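You operate a simulated robot arm through the tools that you are given. There is no shell and no other tool. Be economical: measure what you need, move in short steps, check, and stop when the job is done.

You are at the controls of a simulated two-armed robot. One attempt, no reset.

TASK
Open the side door from the dock and lower the plate for loading.
Fine: in this order: green door lever off, side door wide open, orange door lever on, plate down.

Only the result counts: the job must be done as asked and must still hold three seconds after the hand-in. Knocking over, shifting, dropping, spilling or breaking anything else fails it.

THE ROBOT
Two 7-joint arms with two-finger parallel grippers on one trunk, on a base that drives. Base frame: it is fixed to the floor where the robot stands at the start and does not move with it; the origin is under the middle of the robot, x ahead of it, y to its left, z up. Units: m, degrees, N and s.
The left shoulder is at the start at [0.11, 0.169, 1.399], the right one opposite. With the tool pointing down near the work surface each hand reaches from about 0.1 to 0.66 m from the robot's upright axis, wherever it stands, measured 20 degrees to its own side. Places, roughly: dock plate [0.6, 0.1, 0.3]; green door lever [1, 0.1, 1.2]; orange door lever [0.9, 0.1, 0.9]; side door [0.7, 0.5, 1]. Payload 1.57 kg a hand.
Tool frame (each hand has its own): the origin (TCP) lies between the finger pads and is the grasp point; the fingertips stand 0.03 m ahead of it; z points along the fingers, y is the line along which they close. The gripper opens to 0.08 m. The fingers are 0.017 m wide and 0.012 m thick; the gripper's body (0.04 by 0.082 m) begins 0.08 m behind the TCP.
Orientation is told as [roll, pitch, yaw] about the base's x, y, z axes, in that order, counted from this pose: with the fingers straight down and closing along the base's y, the tool's x points along the base's -x, its y along +y and its z along -z.

THE INTERFACE
- The arms move only by the tool move_arm. It takes "left_deltas", "right_deltas" or both (then of equal length, played together; a hand with none holds still); each is a list of rows, each a list of 7 numbers: the finger opening in m, from 0 to 0.08, then the shift along the base's x, y, z in m, then the turn, a rotation vector about the base's x, y, z in degrees. In form: [[claw, x, y, z, ax, ay, az], ...]. A call has 1 to 8 rows; each row is the pose to reach, as a shift and turn from the pose commanded when the call began. Each row takes 0.2 s and may step no farther than 0.05 m and 8.6 degrees from the row before; otherwise, or with a gripper value out of range, the whole call is refused. A pose out of reach is approached as far as the arm can. The call stops where the force on the tool passes 70 N (or 10 N more than at its start, if that is more) or the arm is blocked; 0.2 s more then pass. The fingers move at their own pace (about 0.072 m/s each) and stop on an object; they squeeze with about 42 N. The grip force told is the motor's: it shows also when the fingers shut on nothing. Time passes only in rows, and 0.2 s behind the last, so rows that repeat a pose let the fingers close. It gives the time, the measured TCP pose, the force on the tool (base axes), the opening and the grip force at its end, in the units of the frame above (readings bear some noise), with the torque about the TCP (base axes, N m) and any sound that the robot's microphone picked up.
- Cameras (640 x 400 px; columns grow to the right, rows downward): "scene" is now at [0.112, 0.0306, 1.5562]; the picture's right is [0.63, -0.78, -0.00], its down [-0.73, -0.59, -0.36] and it looks along [0.28, 0.23, -0.93] (base axes); focal length 214 px, centre (320, 200). "left" rides on the left gripper at [0.072, 0.007, -0.122] in its tool frame; the picture's right is [-0.09, 1.00, 0.00], its down [-0.84, -0.08, -0.54] and it looks along [-0.54, -0.05, 0.84] (tool axes); focal length 238 px, centre (320, 200). "right" rides on the right gripper at [0.072, -0.007, -0.122] in its tool frame; the picture's right is [0.09, 1.00, 0.00], its down [-0.84, 0.08, -0.54] and it looks along [-0.54, 0.05, 0.84] (tool axes); focal length 238 px, centre (320, 200). There is no depth. A picture from a camera that has moved, and an enlarged one, comes with that camera's place and axes in the base frame and with its lens. The place of the scene camera against the robot may be out by one fixed shift of up to 0.018 m in any direction.
- grab_frame(camera): a new picture of that camera. It takes no simulated time.
- move_column(by): slides the trunk up (or, below 0, down) by that many m; the arms and the scene camera ride with it, the base frame stays. It gives what a move gives, with no picture.
- base_move(legs): drives the robot by 1 to 6 legs, each [ahead, left, turn to the left] in m, m and degrees, along the robot's own axes; the way and the turn of a leg run together, so that a leg with both is an arc; at most 1.5 m and 180 degrees a leg. The arms and the cameras ride along, it lands a little off, and it stops where it bumps. It gives what a move gives.
- turn_head(pan, tilt): turns the head with the scene camera to pan (to the left, within 86 degrees either way) and tilt (down, from -29 to 69), counted from straight ahead of the robot. It gives what a move gives.
- enlarge(camera, box): a new picture of the part [left, top, right, bottom] of that camera's present view, enlarged. It takes no simulated time.
- close_job(): hands the job in; it is judged then, once.

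Work in short steps. Places have to be worked out from the pictures, the camera data and where the tool is seen: move nearer, look again, correct. Check each grasp and each placing, and mend what went wrong. You have 120 turns and 108 pictures in all, those below and enlarged ones among them. Open the grippers and draw the arms clear of the work before you hand the job in, unless the task says otherwise; then end with one line.

The tools are called after "Emit:" as a command line: name --argument value ..., lists and objects as JSON in quotes. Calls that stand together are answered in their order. move_arm: Moves the arms, as the interface text tells. Its arguments: {"type":"object","properties":{"left_deltas":{"type":"array","items":{"type":"array","items":{"type":"number"}}},"right_deltas":{"type":"array","items":{"type":"array","items":{"type":"number"}}}},"required":[]} The other tools are called the same way: move_column (by) slides the trunk up or down; base_move (legs) drives the base; turn_head (pan, tilt) turns the head that bears the scene camera; grab_frame (camera) takes a picture; enlarge (camera, box) takes an enlarged picture of a part of a camera's view; close_job () hands the job in.

At the start:

```text
time_s: 0.0
left_ee_pos: [0.6547, 0.2782, 1.1506]
left_tool_rot: [0.0, 0.0, 0.0]
left_contact_force: [0.0, -0.4, -0.2]
left_wrist_torque: [0.01, -0.02, 0.01]
left_finger_gap: 0.0799
left_gripper_force: 0.0
right_ee_pos: [0.6623, -0.3266, 1.1488]
right_tool_rot: [0.0, 0.0, -0.1]
right_contact_force: [-0.8, 0.7, -0.5]
right_wrist_torque: [0.02, -0.01, -0.02]
right_finger_gap: 0.0799
right_gripper_force: 0.0
trunk travel left (down, up): [-0.713, 0.177]
robot x, y, heading: [0.0015, -0.0001, 0.2]
head pan, tilt: [38.9, 68.8]
```

scene: 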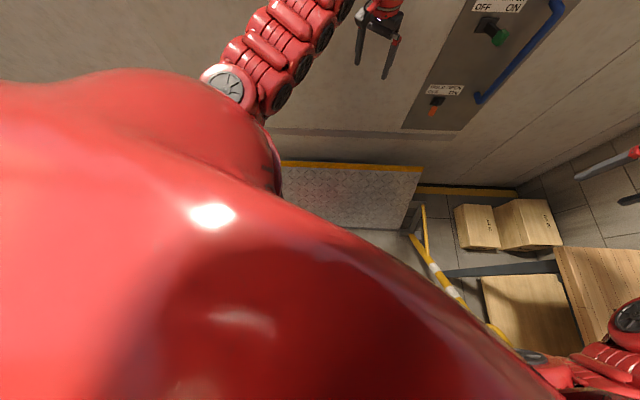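
right: 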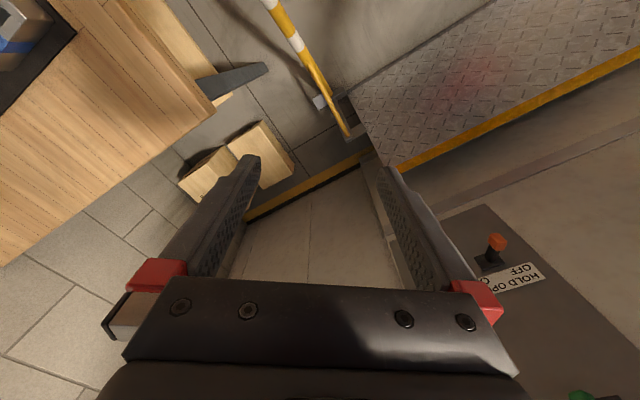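
left: 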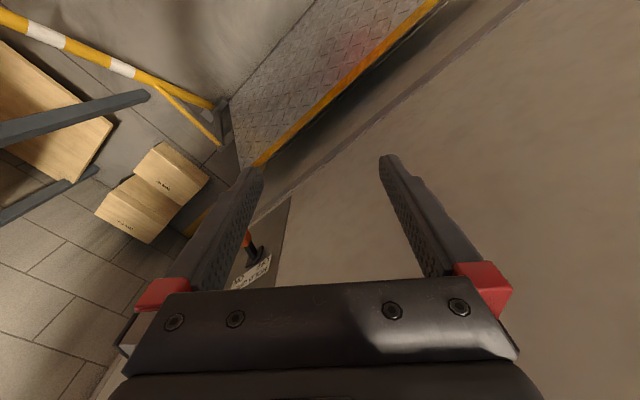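

The view is mostly blocked by the robot's own body, so I turn the head to look ahead at the door and levers.

Emit:
turn_head --pan 0 --tilt 30

Emit:
grab_frame --camera "scene"

```text
time_s: 1.1
left_ee_pos: [0.6542, 0.2798, 1.1489]
left_tool_rot: [0.0, 0.0, -0.1]
left_contact_force: [0.1, 0.5, 0.0]
left_wrist_torque: [0.03, -0.01, -0.01]
left_finger_gap: 0.0803
left_gripper_force: 0.1
right_ee_pos: [0.6632, -0.3261, 1.1506]
right_tool_rot: [0.0, 0.1, -0.1]
right_contact_force: [-0.4, 0.0, 0.0]
right_wrist_torque: [0.01, 0.01, -0.04]
right_finger_gap: 0.0801
right_gripper_force: 0.0
trunk travel left (down, up): [-0.713, 0.177]
robot x, y, heading: [-0.0003, 0.0052, -0.0]
head pan, tilt: [0.0, 30.0]
```

```text
104 pictures are left
camera scene: at [0.159, -0.0044, 1.6075], right [0.0, -1.0, 0.0], down [-0.5, 0.0, -0.87], along [0.87, 0.0, -0.5], focal length 214 px, centre (320, 200)
```

scene: 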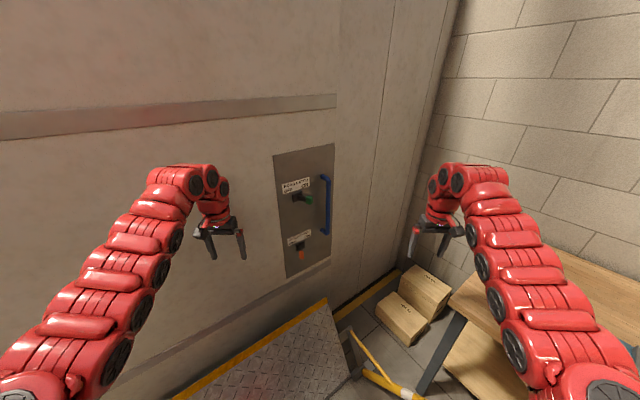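

The door wall is oblique, with a panel carrying two levers and a blue handle. I enlarge the panel.

Emit:
enlarge --camera "scene" --box '[250, 130, 370, 290]'

Emit:
turn_head --pan 50 --tilt 20

Emit:
grab_frame --camera "scene"

Emit:
turn_head --pan 0 --tilt 60

Emit:
grab_frame --camera "scene"

```text
2.50 times, centred on (310, 210) of scene
camera zoom: at [0.159, -0.0044, 1.6075], right [0.0, -1.0, 0.0], down [-0.5, 0.0, -0.87], along [0.87, 0.0, -0.5], focal length 536 px, centre (345, 175)
```

zoom: 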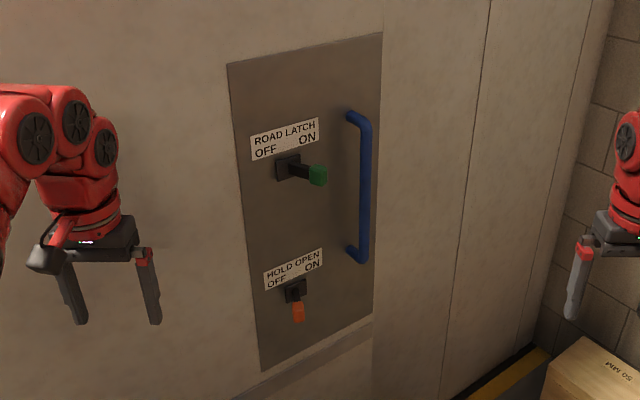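

```text
time_s: 2.2
left_ee_pos: [0.6549, 0.278, 1.1501]
left_tool_rot: [-0.1, 0.0, 0.0]
left_contact_force: [0.3, 0.3, 0.2]
left_wrist_torque: [0.0, -0.03, 0.02]
left_finger_gap: 0.0801
left_gripper_force: 0.1
right_ee_pos: [0.6637, -0.3271, 1.1494]
right_tool_rot: [0.1, 0.0, -0.2]
right_contact_force: [0.5, 0.4, 0.5]
right_wrist_torque: [-0.01, -0.02, -0.01]
right_finger_gap: 0.0798
right_gripper_force: 0.0
trunk travel left (down, up): [-0.713, 0.177]
robot x, y, heading: [0.0029, -0.0035, 0.2]
head pan, tilt: [50.0, 20.0]
```

```text
102 pictures are left
camera scene: at [0.1285, 0.0668, 1.6237], right [0.77, -0.64, 0.0], down [-0.22, -0.26, -0.94], along [0.6, 0.72, -0.34], focal length 214 px, centre (320, 200)
```

scene: 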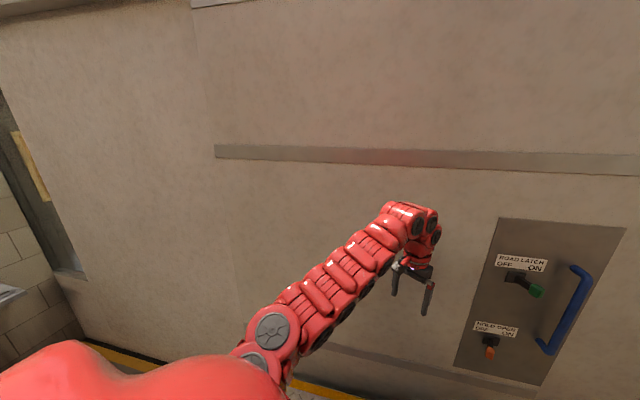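

```text
time_s: 3.4
left_ee_pos: [0.6548, 0.2787, 1.1482]
left_tool_rot: [0.1, -0.1, 0.0]
left_contact_force: [0.3, -0.9, 0.3]
left_wrist_torque: [0.02, -0.01, 0.01]
left_finger_gap: 0.0804
left_gripper_force: 0.0
right_ee_pos: [0.6627, -0.3246, 1.1492]
right_tool_rot: [0.0, -0.1, -0.1]
right_contact_force: [-0.2, 0.0, 0.1]
right_wrist_torque: [-0.03, 0.01, 0.0]
right_finger_gap: 0.0798
right_gripper_force: 0.0
trunk travel left (down, up): [-0.713, 0.177]
robot x, y, heading: [0.0044, 0.0009, -0.1]
head pan, tilt: [0.0, 60.0]
```

```text
101 pictures are left
camera scene: at [0.1353, -0.0044, 1.5656], right [0.0, -1.0, 0.0], down [-0.87, 0.0, -0.5], along [0.5, 0.0, -0.87], focal length 214 px, centre (320, 200)
```

scene: 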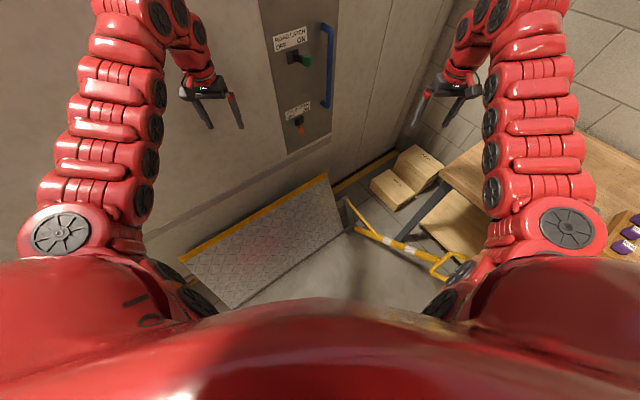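

Three seams and a plate with a yellow bar are seen. I enlarge the plate region and look for the bar.

Emit:
enlarge --camera "scene" --box '[170, 150, 490, 310]'

Emit:
turn_head --pan -25 --tilt 50

Emit:
grab_frame --camera "scene"

```text
2.00 times, centred on (330, 230) of scene
camera zoom: at [0.1353, -0.0044, 1.5656], right [0.0, -1.0, 0.0], down [-0.87, 0.0, -0.5], along [0.5, 0.0, -0.87], focal length 429 px, centre (300, 140)
```

zoom: 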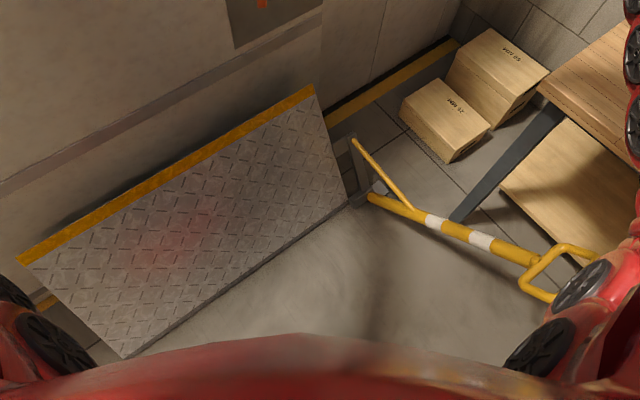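

```text
time_s: 4.3
left_ee_pos: [0.655, 0.2783, 1.1497]
left_tool_rot: [0.0, 0.1, 0.0]
left_contact_force: [0.2, -0.5, 0.4]
left_wrist_torque: [-0.02, -0.01, 0.04]
left_finger_gap: 0.0797
left_gripper_force: 0.0
right_ee_pos: [0.6638, -0.3257, 1.1498]
right_tool_rot: [0.0, 0.0, 0.0]
right_contact_force: [-0.2, 0.5, 0.2]
right_wrist_torque: [-0.01, 0.0, 0.0]
right_finger_gap: 0.0801
right_gripper_force: 0.1
trunk travel left (down, up): [-0.713, 0.177]
robot x, y, heading: [0.003, 0.0024, 0.0]
head pan, tilt: [-25.0, 50.0]
```

```text
99 pictures are left
camera scene: at [0.1383, -0.0369, 1.5781], right [-0.42, -0.91, 0.0], down [-0.69, 0.32, -0.64], along [0.58, -0.27, -0.77], focal length 214 px, centre (320, 200)
```

scene: 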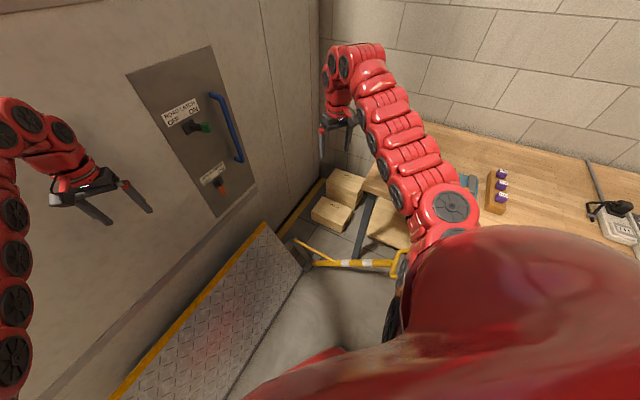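

The levers appear to be toggles tilting left/right (green right = ON, orange left = OFF), on a wall facing roughly (-0.9,-0.42). I pitch the right hand to point forward.

Emit:
move_arm --right_deltas '[[0.08, 0, 0, 0, 0, -8.5, 0], [0.08, 0, 0, 0, 0, -17, 0], [0.08, 0, 0, 0, 0, -25.5, 0], [0.08, 0, 0, 0, 0, -34, 0], [0.08, 0, 0, 0, 0, -42.5, 0], [0.08, 0, 0, 0, 0, -51, 0], [0.08, 0, 0, 0, 0, -59.5, 0], [0.08, 0, 0, 0, 0, -68, 0]]'

Emit:
move_arm --right_deltas '[[0.08, 0, 0, 0.02, 0, -8, 0], [0.08, 0, 0, 0.04, 0, -15, 0], [0.08, 0, 0, 0.05, 0, -22, 0]]'

Emit:
move_arm --right_deltas '[[0.08, 0, 0, 0, 0, 0, 8.5], [0.08, 0, 0, 0, 0, 0, 17], [0.08, 0, 0, 0, 0, 0, 25]]'

Emit:
grab_frame --camera "right"

Emit:
turn_head --pan 0 --tilt 35

Emit:
grab_frame --camera "scene"

```text
time_s: 6.1
left_ee_pos: [0.6552, 0.2794, 1.1496]
left_tool_rot: [0.0, 0.1, 0.0]
left_contact_force: [-0.2, 0.6, -0.1]
left_wrist_torque: [0.01, -0.02, 0.03]
left_finger_gap: 0.0799
left_gripper_force: 0.0
right_ee_pos: [0.6625, -0.3265, 1.1493]
right_tool_rot: [0.4, -68.1, -0.3]
right_contact_force: [-1.0, 0.3, 0.7]
right_wrist_torque: [-0.01, 0.0, 0.01]
right_finger_gap: 0.0801
right_gripper_force: 0.0
right hand out of reach, approached as far as the arm can: row 3, 4
trunk travel left (down, up): [-0.713, 0.177]
robot x, y, heading: [-0.0013, 0.0023, -0.2]
head pan, tilt: [-25.0, 50.0]
```

```text
time_s: 6.9
left_ee_pos: [0.6539, 0.2804, 1.1495]
left_tool_rot: [0.0, 0.0, 0.1]
left_contact_force: [-0.3, 0.2, 0.4]
left_wrist_torque: [0.03, 0.01, -0.01]
left_finger_gap: 0.0801
left_gripper_force: 0.1
right_ee_pos: [0.6619, -0.3268, 1.1986]
right_tool_rot: [112.7, -89.8, -112.8]
right_contact_force: [-0.5, -0.5, 0.4]
right_wrist_torque: [0.02, 0.03, 0.0]
right_finger_gap: 0.08
right_gripper_force: 0.0
trunk travel left (down, up): [-0.713, 0.177]
robot x, y, heading: [-0.0009, 0.0005, 0.2]
head pan, tilt: [-25.0, 50.0]
```

```text
time_s: 7.7
left_ee_pos: [0.6537, 0.2788, 1.15]
left_tool_rot: [0.1, 0.0, -0.1]
left_contact_force: [-0.4, 0.3, -0.5]
left_wrist_torque: [0.01, 0.0, -0.01]
left_finger_gap: 0.0802
left_gripper_force: 0.1
right_ee_pos: [0.6631, -0.3272, 1.1988]
right_tool_rot: [98.4, -89.8, -73.3]
right_contact_force: [-0.2, 0.2, -0.2]
right_wrist_torque: [0.04, 0.0, 0.02]
right_finger_gap: 0.08
right_gripper_force: 0.2
trunk travel left (down, up): [-0.713, 0.177]
robot x, y, heading: [-0.0002, -0.0016, 0.1]
head pan, tilt: [-25.0, 50.0]
```

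```text
98 pictures are left
camera right: at [0.5551, -0.3843, 1.1278], right [-0.42, 0.9, -0.09], down [-0.52, -0.16, 0.84], along [0.74, 0.4, 0.54], focal length 238 px, centre (320, 200)
```

right: 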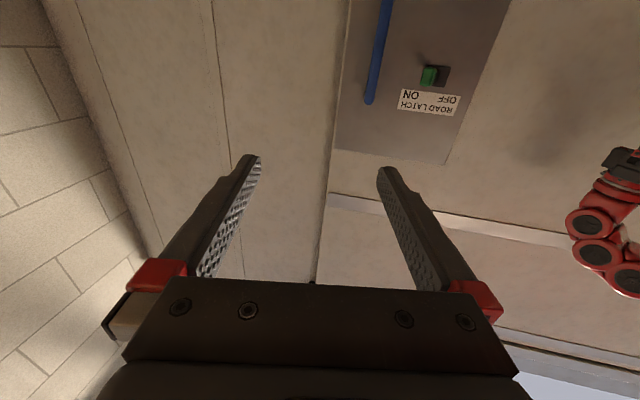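

```text
time_s: 8.6
left_ee_pos: [0.6533, 0.2786, 1.1505]
left_tool_rot: [0.0, 0.0, 0.1]
left_contact_force: [-0.2, 0.1, 0.0]
left_wrist_torque: [-0.02, 0.04, 0.02]
left_finger_gap: 0.0801
left_gripper_force: 0.0
right_ee_pos: [0.6618, -0.3262, 1.1996]
right_tool_rot: [93.4, -89.8, -68.3]
right_contact_force: [-0.9, -0.4, -0.2]
right_wrist_torque: [0.03, -0.01, 0.04]
right_finger_gap: 0.0802
right_gripper_force: 0.0
trunk travel left (down, up): [-0.713, 0.177]
robot x, y, heading: [-0.001, 0.0035, -0.1]
head pan, tilt: [0.0, 35.0]
```

```text
97 pictures are left
camera scene: at [0.1565, -0.0047, 1.5998], right [0.0, -1.0, 0.0], down [-0.57, 0.0, -0.82], along [0.82, 0.0, -0.57], focal length 214 px, centre (320, 200)
```

scene: 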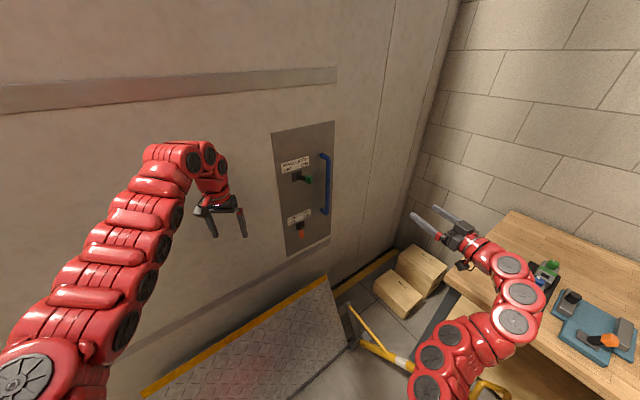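

Triangulating: green knob ≈(0.945,0.041,1.156), panel yawed so the normal into the wall is ≈(0.83,0.55), handle ≈(1.03,-0.02, z 0.90–1.22). I bring the right hand in front of the green knob, 9 cm off.

Emit:
move_arm --right_deltas '[[0.07, 0.025, 0.039, -0.005, 0, 0, 3], [0.07, 0.05, 0.078, -0.01, 0, 0, 6], [0.07, 0.075, 0.117, -0.015, 0, 0, 8], [0.07, 0.1, 0.155, -0.02, 0, 0, 8], [0.07, 0.125, 0.194, -0.025, 0, 0, 8], [0.07, 0.15, 0.233, -0.03, 0, 0, 8], [0.07, 0.175, 0.272, -0.035, 0, 0, 8], [0.07, 0.198, 0.31, -0.043, 0, 0, 8]]'

Emit:
grab_frame --camera "right"

Emit:
enlarge --camera "scene" --box '[240, 110, 400, 270]'

```text
time_s: 10.4
left_ee_pos: [0.6551, 0.281, 1.1491]
left_tool_rot: [-0.2, 0.1, 0.1]
left_contact_force: [-0.1, -0.4, 0.2]
left_wrist_torque: [0.0, 0.0, 0.02]
left_finger_gap: 0.08
left_gripper_force: 0.2
right_ee_pos: [0.8615, -0.0138, 1.1579]
right_tool_rot: [63.2, -89.9, -30.2]
right_contact_force: [-0.3, -0.7, 0.3]
right_wrist_torque: [0.02, -0.01, 0.0]
right_finger_gap: 0.0699
right_gripper_force: 0.2
trunk travel left (down, up): [-0.713, 0.177]
robot x, y, heading: [-0.0037, 0.0028, 0.3]
head pan, tilt: [0.0, 35.0]
```

```text
96 pictures are left
camera right: at [0.762, -0.0858, 1.0866], right [-0.54, 0.84, -0.09], down [-0.49, -0.23, 0.84], along [0.68, 0.5, 0.54], focal length 238 px, centre (320, 200)
```

right: 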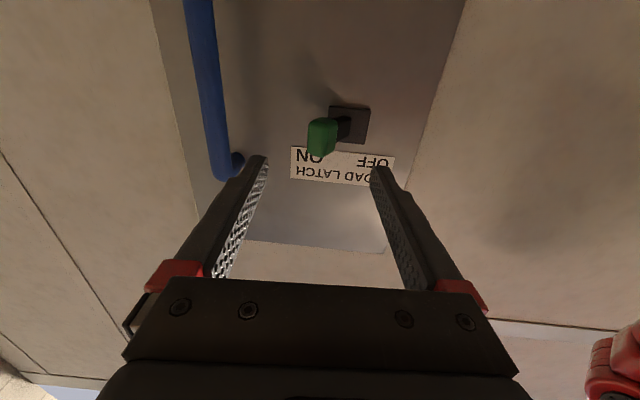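

```text
2.50 times, centred on (320, 190) of scene
camera zoom: at [0.1575, -0.0034, 1.5997], right [0.0, -1.0, 0.0], down [-0.57, 0.0, -0.82], along [0.82, 0.0, -0.57], focal length 536 px, centre (320, 225)
```

zoom: 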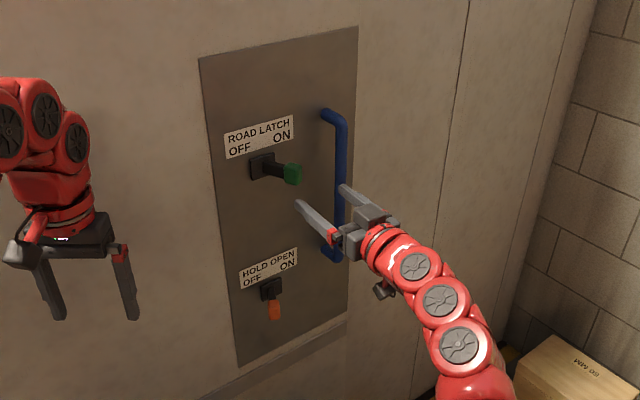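

The knob lies on the tool axis at 1.158 height. I advance 9 cm so the fingers straddle it.

Emit:
move_arm --right_deltas '[[0.07, 0.034, 0.022, 0, 0, 0, 0], [0.07, 0.062, 0.04, 0, 0, 0, 0], [0.07, 0.076, 0.049, 0, 0, 0, 0]]'

Emit:
grab_frame --camera "right"

```text
time_s: 11.2
left_ee_pos: [0.6542, 0.2772, 1.1502]
left_tool_rot: [0.0, 0.0, 0.0]
left_contact_force: [-0.5, 0.9, 1.4]
left_wrist_torque: [0.0, -0.02, 0.01]
left_finger_gap: 0.0798
left_gripper_force: 0.0
right_ee_pos: [0.9224, 0.0225, 1.1598]
right_tool_rot: [98.2, -89.8, -65.2]
right_contact_force: [0.5, 0.5, 0.1]
right_wrist_torque: [0.0, 0.0, 0.01]
right_finger_gap: 0.0702
right_gripper_force: 0.1
right hand out of reach, approached as far as the arm can: row 3
trunk travel left (down, up): [-0.713, 0.177]
robot x, y, heading: [0.0008, -0.0017, -0.3]
head pan, tilt: [0.0, 35.0]
```

```text
94 pictures are left
camera right: at [0.8241, -0.0486, 1.0886], right [-0.54, 0.84, -0.09], down [-0.5, -0.23, 0.84], along [0.68, 0.5, 0.54], focal length 238 px, centre (320, 200)
```

right: 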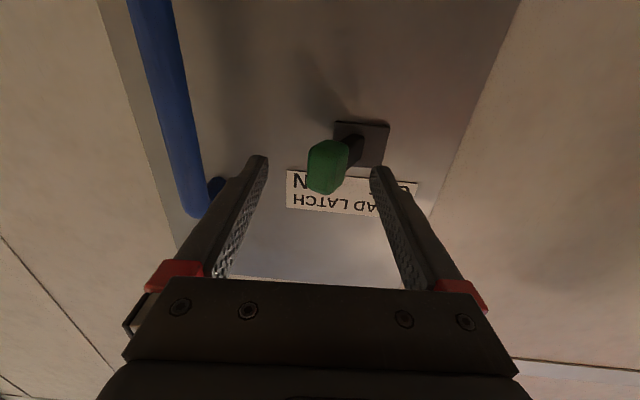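

The arm is at its reach limit with the fingertips just at the knob. I back off and drive the base slightly ahead (plate edge is ≈0.46 m away from the axis).

Emit:
move_arm --right_deltas '[[0.07, -0.036, -0.024, 0, 0, 0, 0], [0.07, -0.074, -0.049, 0, 0, 0, 0]]'

Emit:
base_move --legs '[[0.07, 0, 0]]'

Emit:
grab_frame --camera "right"

```text
time_s: 11.8
left_ee_pos: [0.6525, 0.2793, 1.151]
left_tool_rot: [0.0, -0.2, 0.1]
left_contact_force: [-0.4, -0.4, 0.6]
left_wrist_torque: [0.0, 0.01, 0.0]
left_finger_gap: 0.0797
left_gripper_force: 0.1
right_ee_pos: [0.8476, -0.0241, 1.1587]
right_tool_rot: [140.0, -89.8, -107.0]
right_contact_force: [0.1, 0.6, 0.7]
right_wrist_torque: [-0.06, 0.0, 0.01]
right_finger_gap: 0.0698
right_gripper_force: 0.1
trunk travel left (down, up): [-0.713, 0.177]
robot x, y, heading: [-0.0034, 0.0008, 0.1]
head pan, tilt: [0.0, 35.0]
```

```text
time_s: 12.8
left_ee_pos: [0.7221, 0.2788, 1.1501]
left_tool_rot: [0.1, 0.0, 0.0]
left_contact_force: [0.4, 0.7, -0.3]
left_wrist_torque: [-0.03, 0.04, 0.01]
left_finger_gap: 0.0797
left_gripper_force: 0.1
right_ee_pos: [0.9186, -0.0244, 1.1574]
right_tool_rot: [100.0, -89.9, -66.9]
right_contact_force: [-0.7, -0.6, -0.1]
right_wrist_torque: [-0.06, -0.04, 0.03]
right_finger_gap: 0.0699
right_gripper_force: 0.0
trunk travel left (down, up): [-0.713, 0.177]
robot x, y, heading: [0.0681, 0.0004, -0.3]
head pan, tilt: [0.0, 35.0]
```

```text
93 pictures are left
camera right: at [0.8196, -0.0956, 1.0862], right [-0.54, 0.84, -0.09], down [-0.5, -0.23, 0.84], along [0.68, 0.5, 0.54], focal length 238 px, centre (320, 200)
```

right: 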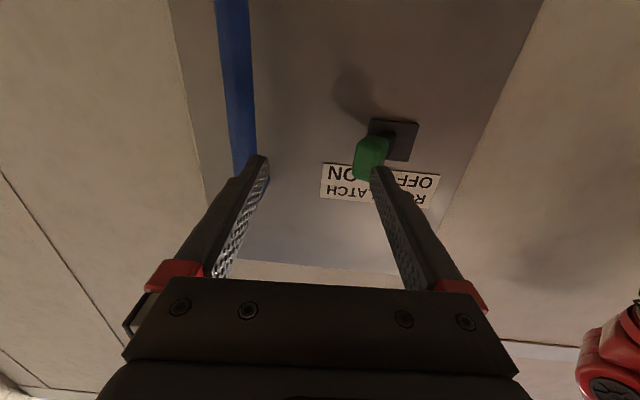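

Offsets to the knob: 4 cm left along the wall, 5.8 cm toward it. I shift left then go in.

Emit:
move_arm --right_deltas '[[0.07, -0.022, 0.034, 0.001, 0, 0, 0], [0.07, 0.0, 0.049, 0.001, 0, 0, 0], [0.07, 0.022, 0.064, 0.001, 0, 0, 0]]'

Emit:
grab_frame --camera "right"

```text
time_s: 13.6
left_ee_pos: [0.723, 0.2787, 1.1493]
left_tool_rot: [-0.2, 0.1, 0.0]
left_contact_force: [0.3, 0.2, 0.1]
left_wrist_torque: [0.01, 0.0, 0.01]
left_finger_gap: 0.08
left_gripper_force: 0.1
right_ee_pos: [0.9413, 0.0409, 1.1591]
right_tool_rot: [125.7, -89.8, -92.7]
right_contact_force: [0.2, 0.9, 0.5]
right_wrist_torque: [0.0, -0.02, 0.0]
right_finger_gap: 0.0699
right_gripper_force: 0.0
trunk travel left (down, up): [-0.713, 0.177]
robot x, y, heading: [0.0679, -0.0007, -0.1]
head pan, tilt: [0.0, 35.0]
```

```text
92 pictures are left
camera right: at [0.8417, -0.0312, 1.0871], right [-0.54, 0.84, -0.09], down [-0.5, -0.23, 0.84], along [0.68, 0.5, 0.54], focal length 238 px, centre (320, 200)
```

right: 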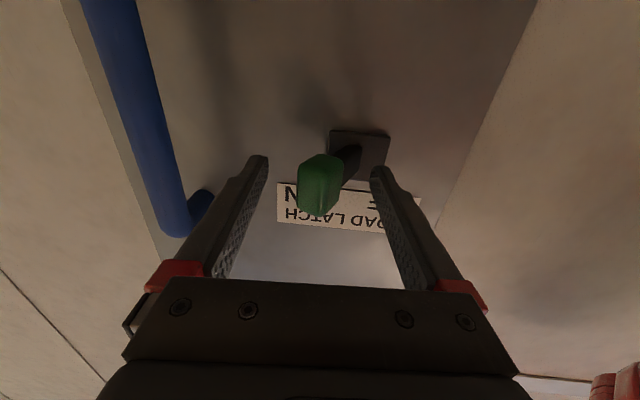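

The knob is between the fingers. I sweep left along the wall.

Emit:
move_arm --right_deltas '[[0.07, -0.0135, 0.02, 0, 0, 0, 0], [0.07, -0.027, 0.04, 0, 0, 0, 0], [0.07, -0.0405, 0.06, 0, 0, 0, 0], [0.07, -0.054, 0.08, 0, 0, 0, 0], [0.07, -0.064, 0.096, 0, 0, 0, 0]]'

Emit:
grab_frame --camera "right"

```text
time_s: 14.8
left_ee_pos: [0.721, 0.2807, 1.152]
left_tool_rot: [0.0, -0.2, 0.1]
left_contact_force: [-0.5, 0.3, 0.3]
left_wrist_torque: [-0.02, -0.04, -0.01]
left_finger_gap: 0.0799
left_gripper_force: 0.0
right_ee_pos: [0.8714, 0.1393, 1.1611]
right_tool_rot: [114.1, -89.7, -80.7]
right_contact_force: [0.0, 0.2, -0.7]
right_wrist_torque: [-0.01, -0.03, -0.02]
right_finger_gap: 0.0714
right_gripper_force: 0.1
trunk travel left (down, up): [-0.713, 0.177]
robot x, y, heading: [0.0643, 0.0003, 0.2]
head pan, tilt: [0.0, 35.0]
```

```text
91 pictures are left
camera right: at [0.7731, 0.0669, 1.0888], right [-0.55, 0.83, -0.09], down [-0.49, -0.24, 0.84], along [0.67, 0.5, 0.54], focal length 238 px, centre (320, 200)
```

right: 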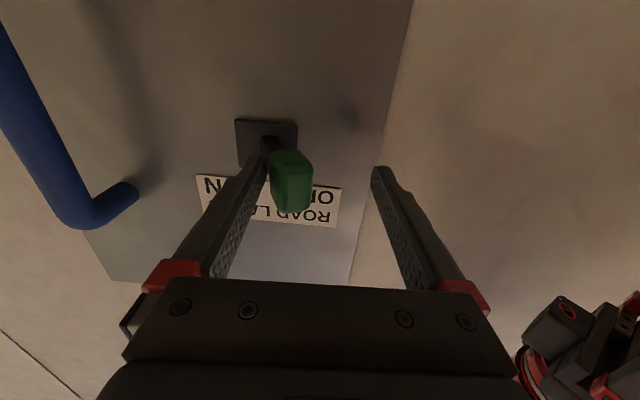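

The lever has crossed the middle and leans left; I continue a few cm to the end stop.

Emit:
move_arm --right_deltas '[[0.07, -0.011, 0.0165, 0, 0, 0, 0], [0.07, -0.0195, 0.029, 0, 0, 0, 0], [0.07, -0.0195, 0.029, 0, 0, 0, 0]]'

Emit:
grab_frame --camera "right"

```text
time_s: 15.6
left_ee_pos: [0.7225, 0.2788, 1.1501]
left_tool_rot: [0.0, 0.0, 0.0]
left_contact_force: [-0.2, -0.2, 0.4]
left_wrist_torque: [0.02, 0.01, -0.03]
left_finger_gap: 0.0798
left_gripper_force: 0.0
right_ee_pos: [0.8545, 0.165, 1.1586]
right_tool_rot: [74.3, -89.7, -41.1]
right_contact_force: [-2.6, -8.4, -3.3]
right_wrist_torque: [-0.05, 0.25, -0.7]
right_finger_gap: 0.0742
right_gripper_force: 1.9
trunk travel left (down, up): [-0.713, 0.177]
robot x, y, heading: [0.0652, -0.0032, 0.1]
head pan, tilt: [0.0, 35.0]
```

```text
90 pictures are left
camera right: at [0.7563, 0.0928, 1.0869], right [-0.54, 0.83, -0.09], down [-0.49, -0.23, 0.84], along [0.68, 0.5, 0.54], focal length 238 px, centre (320, 200)
```

right: 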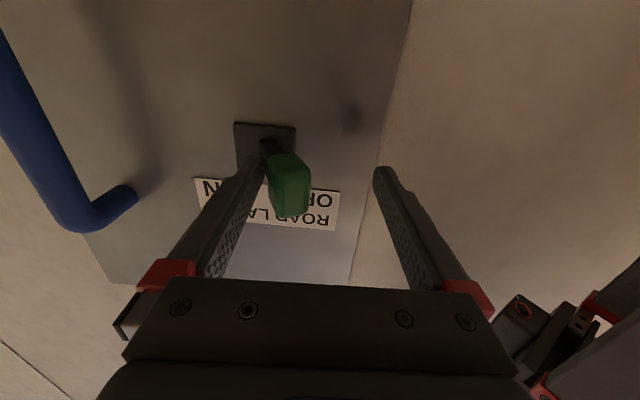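

The view shows the panel moved along with the hand: the door slides left along the wall, so the green lever is at its OFF stop. I back off from the lever and lower the trunk for better reach.

Emit:
move_arm --right_deltas '[[0.075, 0.004, -0.006, 0, 0, 0, 0], [0.075, -0.033, -0.03, 0, 0, 0, 0], [0.075, -0.07, -0.056, 0, 0, 0, 0], [0.075, -0.042, -0.098, 0, 0, 0, 0], [0.075, -0.014, -0.14, 0, 0, 0, 0], [0.075, 0.014, -0.181, 0, 0, 0, 0], [0.075, 0.042, -0.223, 0, 0, 0, 0], [0.075, 0.056, -0.244, 0, 0, 0, 0]]'

Emit:
move_column --by -0.2

Emit:
move_arm --right_deltas '[[0.075, 0, 0, 0.045, 0, 0, 0], [0.075, 0, 0, 0.09, 0, 0, 0], [0.075, 0, 0, 0.13, 0, 0, 0]]'

Emit:
grab_frame --camera "right"

Emit:
grab_frame --camera "scene"

```text
refused: row 4 steps farther than a row can; nothing moved
```

```text
time_s: 17.8
left_ee_pos: [0.7239, 0.2795, 0.9493]
left_tool_rot: [0.0, 0.0, 0.0]
left_contact_force: [0.2, 0.5, -0.2]
left_wrist_torque: [0.01, -0.02, -0.01]
left_finger_gap: 0.08
left_gripper_force: 0.1
right_ee_pos: [0.8568, 0.1633, 0.9585]
right_tool_rot: [91.2, -89.9, -58.0]
right_contact_force: [0.8, -0.3, 0.7]
right_wrist_torque: [-0.02, -0.06, 0.0]
right_finger_gap: 0.07
right_gripper_force: 0.0
trunk travel left (down, up): [-0.513, 0.377]
robot x, y, heading: [0.0687, -0.0011, 0.3]
head pan, tilt: [0.0, 35.0]
```

```text
time_s: 18.6
left_ee_pos: [0.7227, 0.2789, 0.9496]
left_tool_rot: [0.0, 0.1, 0.0]
left_contact_force: [0.0, 0.5, -0.5]
left_wrist_torque: [0.01, -0.01, 0.03]
left_finger_gap: 0.0799
left_gripper_force: 0.2
right_ee_pos: [0.8562, 0.1638, 1.089]
right_tool_rot: [95.4, -89.9, -62.2]
right_contact_force: [0.2, 0.1, 0.0]
right_wrist_torque: [0.01, -0.03, 0.01]
right_finger_gap: 0.0748
right_gripper_force: 0.0
trunk travel left (down, up): [-0.513, 0.377]
robot x, y, heading: [0.0695, 0.0008, -0.2]
head pan, tilt: [0.0, 35.0]
```

```text
89 pictures are left
camera right: at [0.7571, 0.0917, 1.018], right [-0.54, 0.83, -0.09], down [-0.5, -0.23, 0.84], along [0.68, 0.5, 0.54], focal length 238 px, centre (320, 200)
```

right: 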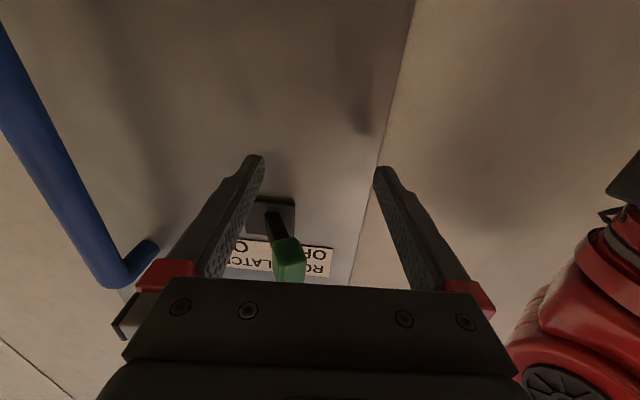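

```text
88 pictures are left
camera scene: at [0.2244, -0.0044, 1.3999], right [0.0, -1.0, 0.0], down [-0.57, 0.0, -0.82], along [0.82, 0.0, -0.57], focal length 214 px, centre (320, 200)
```

scene: 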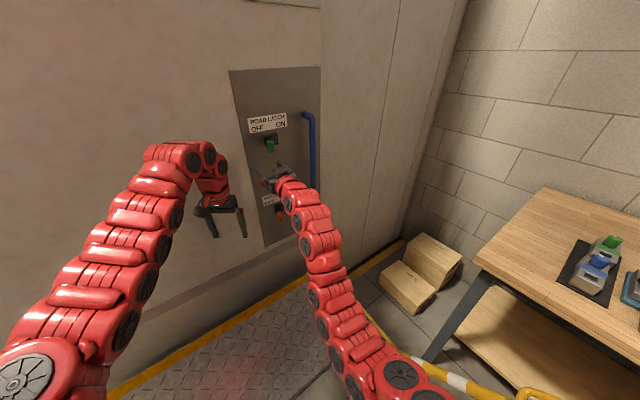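

The chained lowering went without contact, luckily. Now I back the hand away from the wall and check the panel.

Emit:
move_arm --right_deltas '[[0.075, -0.033, -0.022, 0, 0, 0, 0], [0.075, -0.066, -0.044, 0, 0, 0, 0], [0.075, -0.04, -0.084, 0, 0, 0, 0], [0.075, -0.014, -0.124, 0, 0, 0, 0], [0.075, 0.012, -0.164, 0, 0, 0, 0], [0.075, 0.038, -0.204, 0, 0, 0, 0], [0.075, 0.062, -0.238, 0, 0, 0, 0]]'

Emit:
grab_frame --camera "right"

Emit:
enlarge --camera "scene" --box '[210, 50, 370, 250]'

```text
time_s: 20.2
left_ee_pos: [0.7227, 0.2789, 0.9497]
left_tool_rot: [-0.1, 0.1, 0.0]
left_contact_force: [0.8, 0.1, 0.2]
left_wrist_torque: [-0.01, 0.01, 0.0]
left_finger_gap: 0.0799
left_gripper_force: 0.1
right_ee_pos: [0.9185, -0.0757, 1.0902]
right_tool_rot: [111.8, -89.8, -78.8]
right_contact_force: [0.5, -0.2, 0.4]
right_wrist_torque: [0.05, -0.02, 0.02]
right_finger_gap: 0.0751
right_gripper_force: 0.0
trunk travel left (down, up): [-0.513, 0.377]
robot x, y, heading: [0.0662, 0.0006, -0.0]
head pan, tilt: [0.0, 35.0]
```

```text
87 pictures are left
camera right: at [0.8184, -0.147, 1.0188], right [-0.54, 0.84, -0.09], down [-0.5, -0.23, 0.84], along [0.68, 0.5, 0.54], focal length 238 px, centre (320, 200)
```

right: 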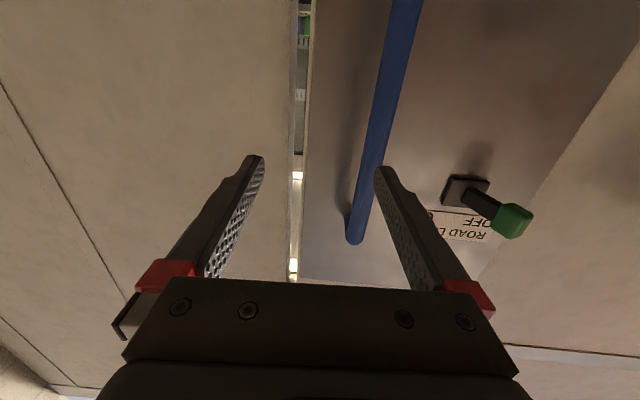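

```text
2.00 times, centred on (290, 150) of scene
camera zoom: at [0.2252, -0.0053, 1.3998], right [0.0, -1.0, 0.0], down [-0.57, 0.0, -0.82], along [0.82, 0.0, -0.57], focal length 429 px, centre (380, 300)
```

zoom: 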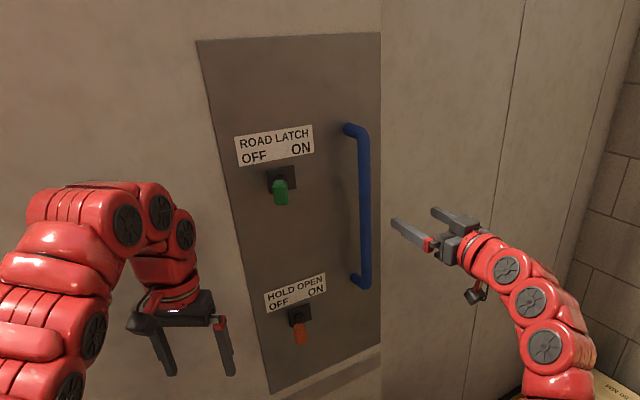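

Green lever now sits at OFF (same lean as orange). The door has slid open a crack; the handle bar lies ~5 cm left of my tool axis. I shift and approach halfway.

Emit:
move_arm --right_deltas '[[0.08, -0.015, 0.022, 0, 0, 0, 0], [0.08, -0.029, 0.043, 0, 0, 0, 0], [0.08, 0.004, 0.065, 0, 0, 0, 0]]'

Emit:
grab_frame --camera "right"

```text
time_s: 21.0
left_ee_pos: [0.7237, 0.2787, 0.9487]
left_tool_rot: [-0.1, 0.1, 0.0]
left_contact_force: [0.2, -0.2, -0.1]
left_wrist_torque: [-0.01, -0.01, -0.01]
left_finger_gap: 0.0799
left_gripper_force: 0.1
right_ee_pos: [0.9222, -0.0099, 1.0877]
right_tool_rot: [73.3, -89.9, -40.3]
right_contact_force: [-0.1, -0.3, 0.6]
right_wrist_torque: [0.0, 0.02, 0.01]
right_finger_gap: 0.0802
right_gripper_force: 0.1
trunk travel left (down, up): [-0.513, 0.377]
robot x, y, heading: [0.0687, -0.0021, -0.0]
head pan, tilt: [0.0, 35.0]
```

```text
85 pictures are left
camera right: at [0.8226, -0.0812, 1.0165], right [-0.54, 0.84, -0.09], down [-0.5, -0.23, 0.84], along [0.68, 0.5, 0.54], focal length 238 px, centre (320, 200)
```

right: 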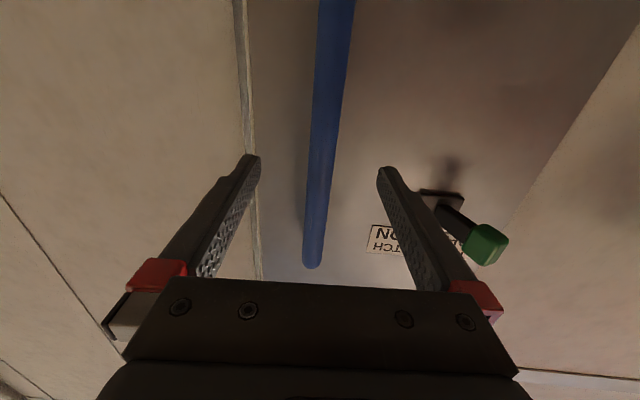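

The bar is centred between the fingers, ~6 cm ahead. I advance and close.

Emit:
move_arm --right_deltas '[[0.08, 0.025, 0.0165, 0, 0, 0, 0], [0.08, 0.05, 0.033, 0, 0, 0, 0], [0.0, 0.05, 0.033, 0, 0, 0, 0], [0.0, 0.05, 0.033, 0, 0, 0, 0], [0.0, 0.05, 0.033, 0, 0, 0, 0]]'

Emit:
grab_frame --camera "right"

Emit:
turn_head --pan 60 --tilt 25

Emit:
grab_frame --camera "scene"

```text
time_s: 22.2
left_ee_pos: [0.7214, 0.2794, 0.9497]
left_tool_rot: [-0.1, 0.0, -0.1]
left_contact_force: [-0.4, -0.5, -0.1]
left_wrist_torque: [0.02, -0.04, 0.0]
left_finger_gap: 0.0801
left_gripper_force: 0.1
right_ee_pos: [0.9724, 0.0245, 1.0903]
right_tool_rot: [89.1, -89.8, -56.0]
right_contact_force: [-1.7, 2.9, 0.5]
right_wrist_torque: [-0.08, 0.02, 0.12]
right_finger_gap: 0.0216
right_gripper_force: 32.2
trunk travel left (down, up): [-0.513, 0.377]
robot x, y, heading: [0.0679, -0.0037, -0.1]
head pan, tilt: [0.0, 35.0]
```

```text
84 pictures are left
camera right: at [0.872, -0.0472, 1.0181], right [-0.54, 0.83, -0.09], down [-0.5, -0.23, 0.84], along [0.68, 0.5, 0.54], focal length 238 px, centre (320, 200)
```

right: 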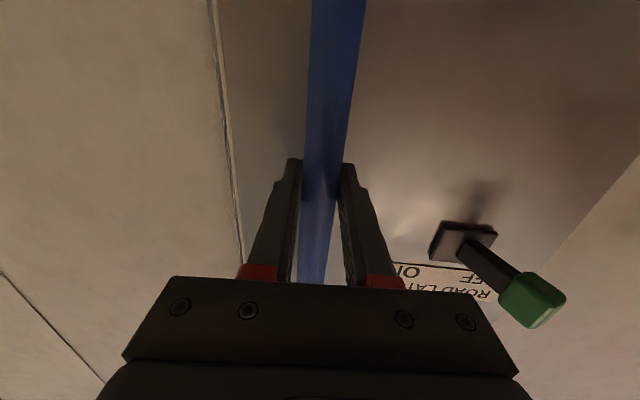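

```text
time_s: 23.5
left_ee_pos: [0.722, 0.2806, 0.9497]
left_tool_rot: [-0.1, 0.1, 0.1]
left_contact_force: [0.4, 0.2, -0.5]
left_wrist_torque: [0.0, -0.01, 0.0]
left_finger_gap: 0.0801
left_gripper_force: 0.1
right_ee_pos: [0.9708, 0.025, 1.0899]
right_tool_rot: [82.9, -90.0, -49.8]
right_contact_force: [-2.5, 5.7, 0.0]
right_wrist_torque: [-0.04, -0.09, 0.14]
right_finger_gap: 0.0216
right_gripper_force: 34.8
trunk travel left (down, up): [-0.513, 0.377]
robot x, y, heading: [0.0674, 0.0033, 0.1]
head pan, tilt: [60.0, 25.0]
```

```text
83 pictures are left
camera scene: at [0.1825, 0.0763, 1.4156], right [0.87, -0.5, 0.0], down [-0.21, -0.37, -0.91], along [0.45, 0.78, -0.42], focal length 214 px, centre (320, 200)
```

scene: 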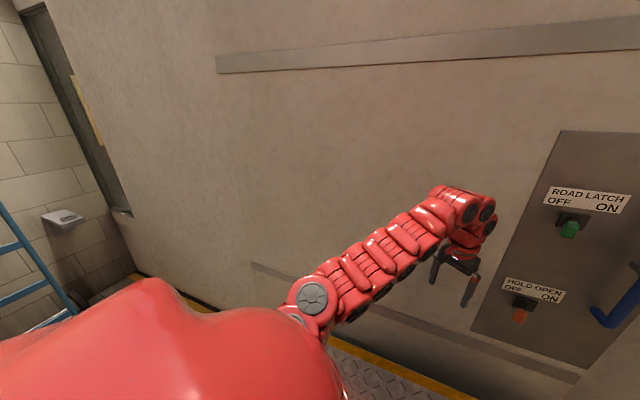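

The handle is gripped (gap 0.0216, 35 N). I slide the door left with the arm a little to test the sliding direction.

Emit:
move_arm --right_deltas '[[0.0, -0.0166, 0.025, 0, 0, 0, 0], [0.0, -0.033, 0.05, 0, 0, 0, 0], [0.0, -0.05, 0.075, 0, 0, 0, 0], [0.0, -0.0666, 0.1, 0, 0, 0, 0], [0.0, -0.0666, 0.1, 0, 0, 0, 0]]'

Emit:
grab_frame --camera "right"

```text
time_s: 24.7
left_ee_pos: [0.7198, 0.2775, 0.9514]
left_tool_rot: [0.2, 0.0, 0.1]
left_contact_force: [0.1, -0.9, 0.0]
left_wrist_torque: [-0.01, 0.03, 0.0]
left_finger_gap: 0.0799
left_gripper_force: 0.0
right_ee_pos: [0.9019, 0.1209, 1.089]
right_tool_rot: [90.6, -89.7, -57.5]
right_contact_force: [-27.0, -15.7, -12.5]
right_wrist_torque: [-0.26, -0.02, -0.01]
right_finger_gap: 0.0219
right_gripper_force: 34.6
trunk travel left (down, up): [-0.513, 0.377]
robot x, y, heading: [0.0692, 0.0011, -0.0]
head pan, tilt: [60.0, 25.0]
```

```text
82 pictures are left
camera right: at [0.8037, 0.0494, 1.0181], right [-0.54, 0.83, -0.09], down [-0.49, -0.23, 0.84], along [0.68, 0.5, 0.54], focal length 238 px, centre (320, 200)
```

right: 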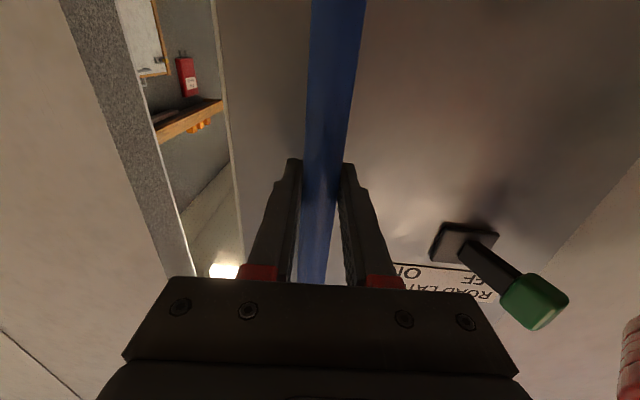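

Sliding works; the true direction is (-0.584,0.812). Before driving along it, I look left/rear for obstacles.

Emit:
turn_head --pan 86 --tilt 30

Emit:
grab_frame --camera "scene"

```text
time_s: 25.6
left_ee_pos: [0.721, 0.2786, 0.9513]
left_tool_rot: [0.0, -0.1, 0.1]
left_contact_force: [0.6, 1.0, 0.4]
left_wrist_torque: [0.01, 0.02, -0.04]
left_finger_gap: 0.0797
left_gripper_force: 0.1
right_ee_pos: [0.902, 0.1218, 1.0896]
right_tool_rot: [102.8, -89.9, -69.6]
right_contact_force: [-28.0, -9.2, -17.2]
right_wrist_torque: [-0.11, -0.06, 0.01]
right_finger_gap: 0.0218
right_gripper_force: 34.6
trunk travel left (down, up): [-0.513, 0.377]
robot x, y, heading: [0.0662, 0.001, 0.1]
head pan, tilt: [85.9, 30.0]
```

```text
81 pictures are left
camera scene: at [0.1406, 0.0843, 1.4078], right [1.0, -0.07, 0.0], down [-0.03, -0.5, -0.87], along [0.06, 0.86, -0.5], focal length 214 px, centre (320, 200)
```

scene: 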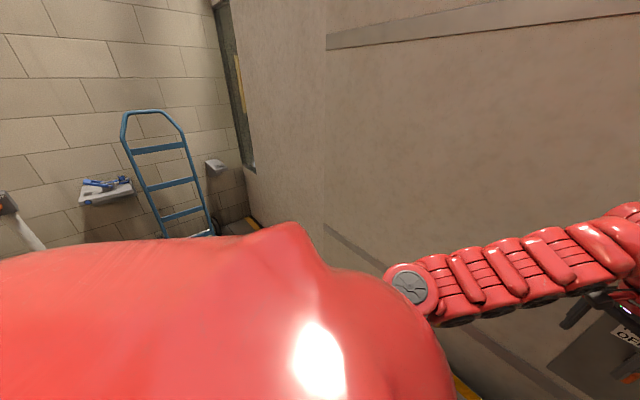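

Left side clear except a hand truck ~1.8 m away. I relieve the wall-ward preload slightly, then drive along the wall with the door in hand, 0.2 m first.

Emit:
move_arm --right_deltas '[[0.0, -0.004, -0.003, 0.001, 0, 0, 0]]'

Emit:
base_move --legs '[[-0.117, 0.162, 0]]'

Emit:
grab_frame --camera "right"

```text
time_s: 26.0
left_ee_pos: [0.7225, 0.2811, 0.9493]
left_tool_rot: [0.0, 0.2, -0.1]
left_contact_force: [-0.2, -0.1, 0.2]
left_wrist_torque: [-0.02, 0.0, 0.0]
left_finger_gap: 0.08
left_gripper_force: 0.1
right_ee_pos: [0.9036, 0.1218, 1.0909]
right_tool_rot: [91.0, -89.9, -57.9]
right_contact_force: [-2.0, 1.1, -9.4]
right_wrist_torque: [0.32, -0.59, 0.07]
right_finger_gap: 0.0219
right_gripper_force: 34.9
trunk travel left (down, up): [-0.513, 0.377]
robot x, y, heading: [0.067, -0.0001, -0.2]
head pan, tilt: [85.9, 30.0]
```

```text
time_s: 27.6
left_ee_pos: [0.607, 0.4379, 0.949]
left_tool_rot: [0.0, 0.0, -0.3]
left_contact_force: [0.2, 0.2, -0.3]
left_wrist_torque: [0.03, 0.01, 0.02]
left_finger_gap: 0.08
left_gripper_force: 0.1
right_ee_pos: [0.7862, 0.2792, 1.0888]
right_tool_rot: [65.2, -89.7, -32.1]
right_contact_force: [-7.2, -1.3, -10.5]
right_wrist_torque: [0.24, -0.28, -0.1]
right_finger_gap: 0.0217
right_gripper_force: 34.6
trunk travel left (down, up): [-0.513, 0.377]
robot x, y, heading: [-0.0472, 0.1637, -0.1]
head pan, tilt: [85.9, 30.0]
```

```text
80 pictures are left
camera right: at [0.6869, 0.2078, 1.0178], right [-0.54, 0.84, -0.09], down [-0.49, -0.23, 0.84], along [0.68, 0.5, 0.54], focal length 238 px, centre (320, 200)
```

right: 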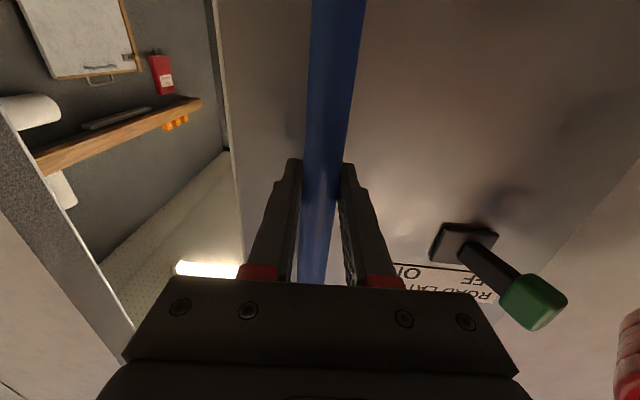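

Door follows well with low forces. I continue 0.3 m.

Emit:
base_move --legs '[[-0.179, 0.24, 0]]'

Emit:
grab_frame --camera "scene"

```text
time_s: 29.6
left_ee_pos: [0.4303, 0.6787, 0.9483]
left_tool_rot: [-0.2, 0.1, -0.2]
left_contact_force: [0.0, -0.2, 0.4]
left_wrist_torque: [0.04, 0.01, -0.01]
left_finger_gap: 0.0799
left_gripper_force: 0.0
right_ee_pos: [0.6118, 0.5185, 1.088]
right_tool_rot: [44.7, -89.8, -11.9]
right_contact_force: [10.4, 11.4, 5.2]
right_wrist_torque: [-0.37, 0.46, -0.22]
right_finger_gap: 0.0217
right_gripper_force: 35.0
trunk travel left (down, up): [-0.513, 0.377]
robot x, y, heading: [-0.2247, 0.4015, -0.1]
head pan, tilt: [85.9, 30.0]
```

```text
79 pictures are left
camera scene: at [-0.1483, 0.4876, 1.4075], right [1.0, -0.07, 0.0], down [-0.04, -0.5, -0.87], along [0.06, 0.86, -0.5], focal length 214 px, centre (320, 200)
```

scene: 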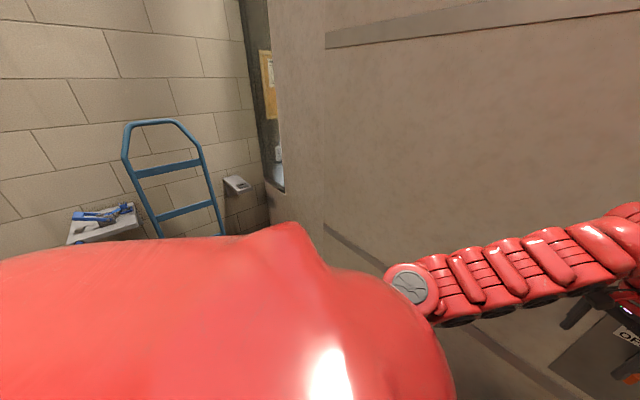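

Now ~0.69 m open. I continue 0.15 m, watching for the end stop.

Emit:
base_move --legs '[[-0.086, 0.124, 0]]'

Emit:
grab_frame --camera "right"

```text
time_s: 31.0
left_ee_pos: [0.3499, 0.8012, 0.9492]
left_tool_rot: [-0.1, 0.2, -0.4]
left_contact_force: [0.4, -0.3, 0.1]
left_wrist_torque: [0.0, 0.03, 0.03]
left_finger_gap: 0.0799
left_gripper_force: 0.2
right_ee_pos: [0.5303, 0.6342, 1.0909]
right_tool_rot: [160.5, -89.9, -128.4]
right_contact_force: [10.0, -4.4, -0.8]
right_wrist_torque: [0.12, -0.06, -0.13]
right_finger_gap: 0.0216
right_gripper_force: 34.0
trunk travel left (down, up): [-0.513, 0.377]
robot x, y, heading: [-0.3103, 0.5223, -0.5]
head pan, tilt: [85.9, 30.0]
```

```text
78 pictures are left
camera right: at [0.4297, 0.564, 1.0186], right [-0.53, 0.84, -0.09], down [-0.5, -0.22, 0.84], along [0.69, 0.49, 0.54], focal length 238 px, centre (320, 200)
```

right: 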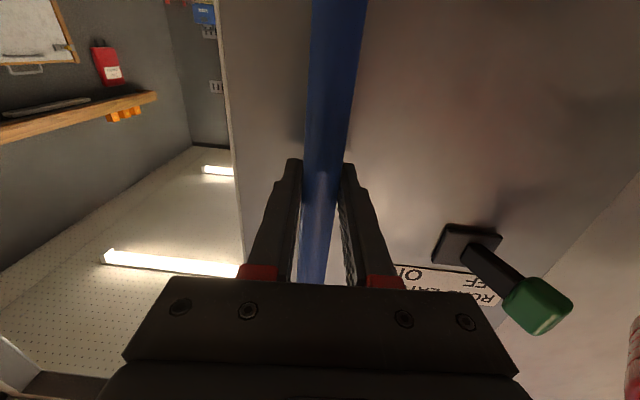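

A slight resistance (≈9 N) along the slide is felt. I use the arm to push further and find the stop.

Emit:
move_arm --right_deltas '[[0.0, -0.0117, 0.0162, 0, 0, 0, 0], [0.0, -0.0234, 0.0324, 0, 0, 0, 0], [0.0, -0.035, 0.0487, 0, 0, 0, 0], [0.0, -0.035, 0.0487, 0, 0, 0, 0]]'

```text
time_s: 32.0
left_ee_pos: [0.3429, 0.7977, 0.9486]
left_tool_rot: [0.0, 0.2, -0.5]
left_contact_force: [0.8, -0.4, -0.2]
left_wrist_torque: [-0.02, -0.02, 0.01]
left_finger_gap: 0.0804
left_gripper_force: 0.1
right_ee_pos: [0.4895, 0.6796, 1.0894]
right_tool_rot: [-134.5, -89.8, 166.3]
right_contact_force: [39.2, -6.8, -5.6]
right_wrist_torque: [0.36, -0.2, 0.0]
right_finger_gap: 0.0215
right_gripper_force: 35.1
trunk travel left (down, up): [-0.513, 0.377]
robot x, y, heading: [-0.3077, 0.5267, -0.5]
head pan, tilt: [85.9, 30.0]
```

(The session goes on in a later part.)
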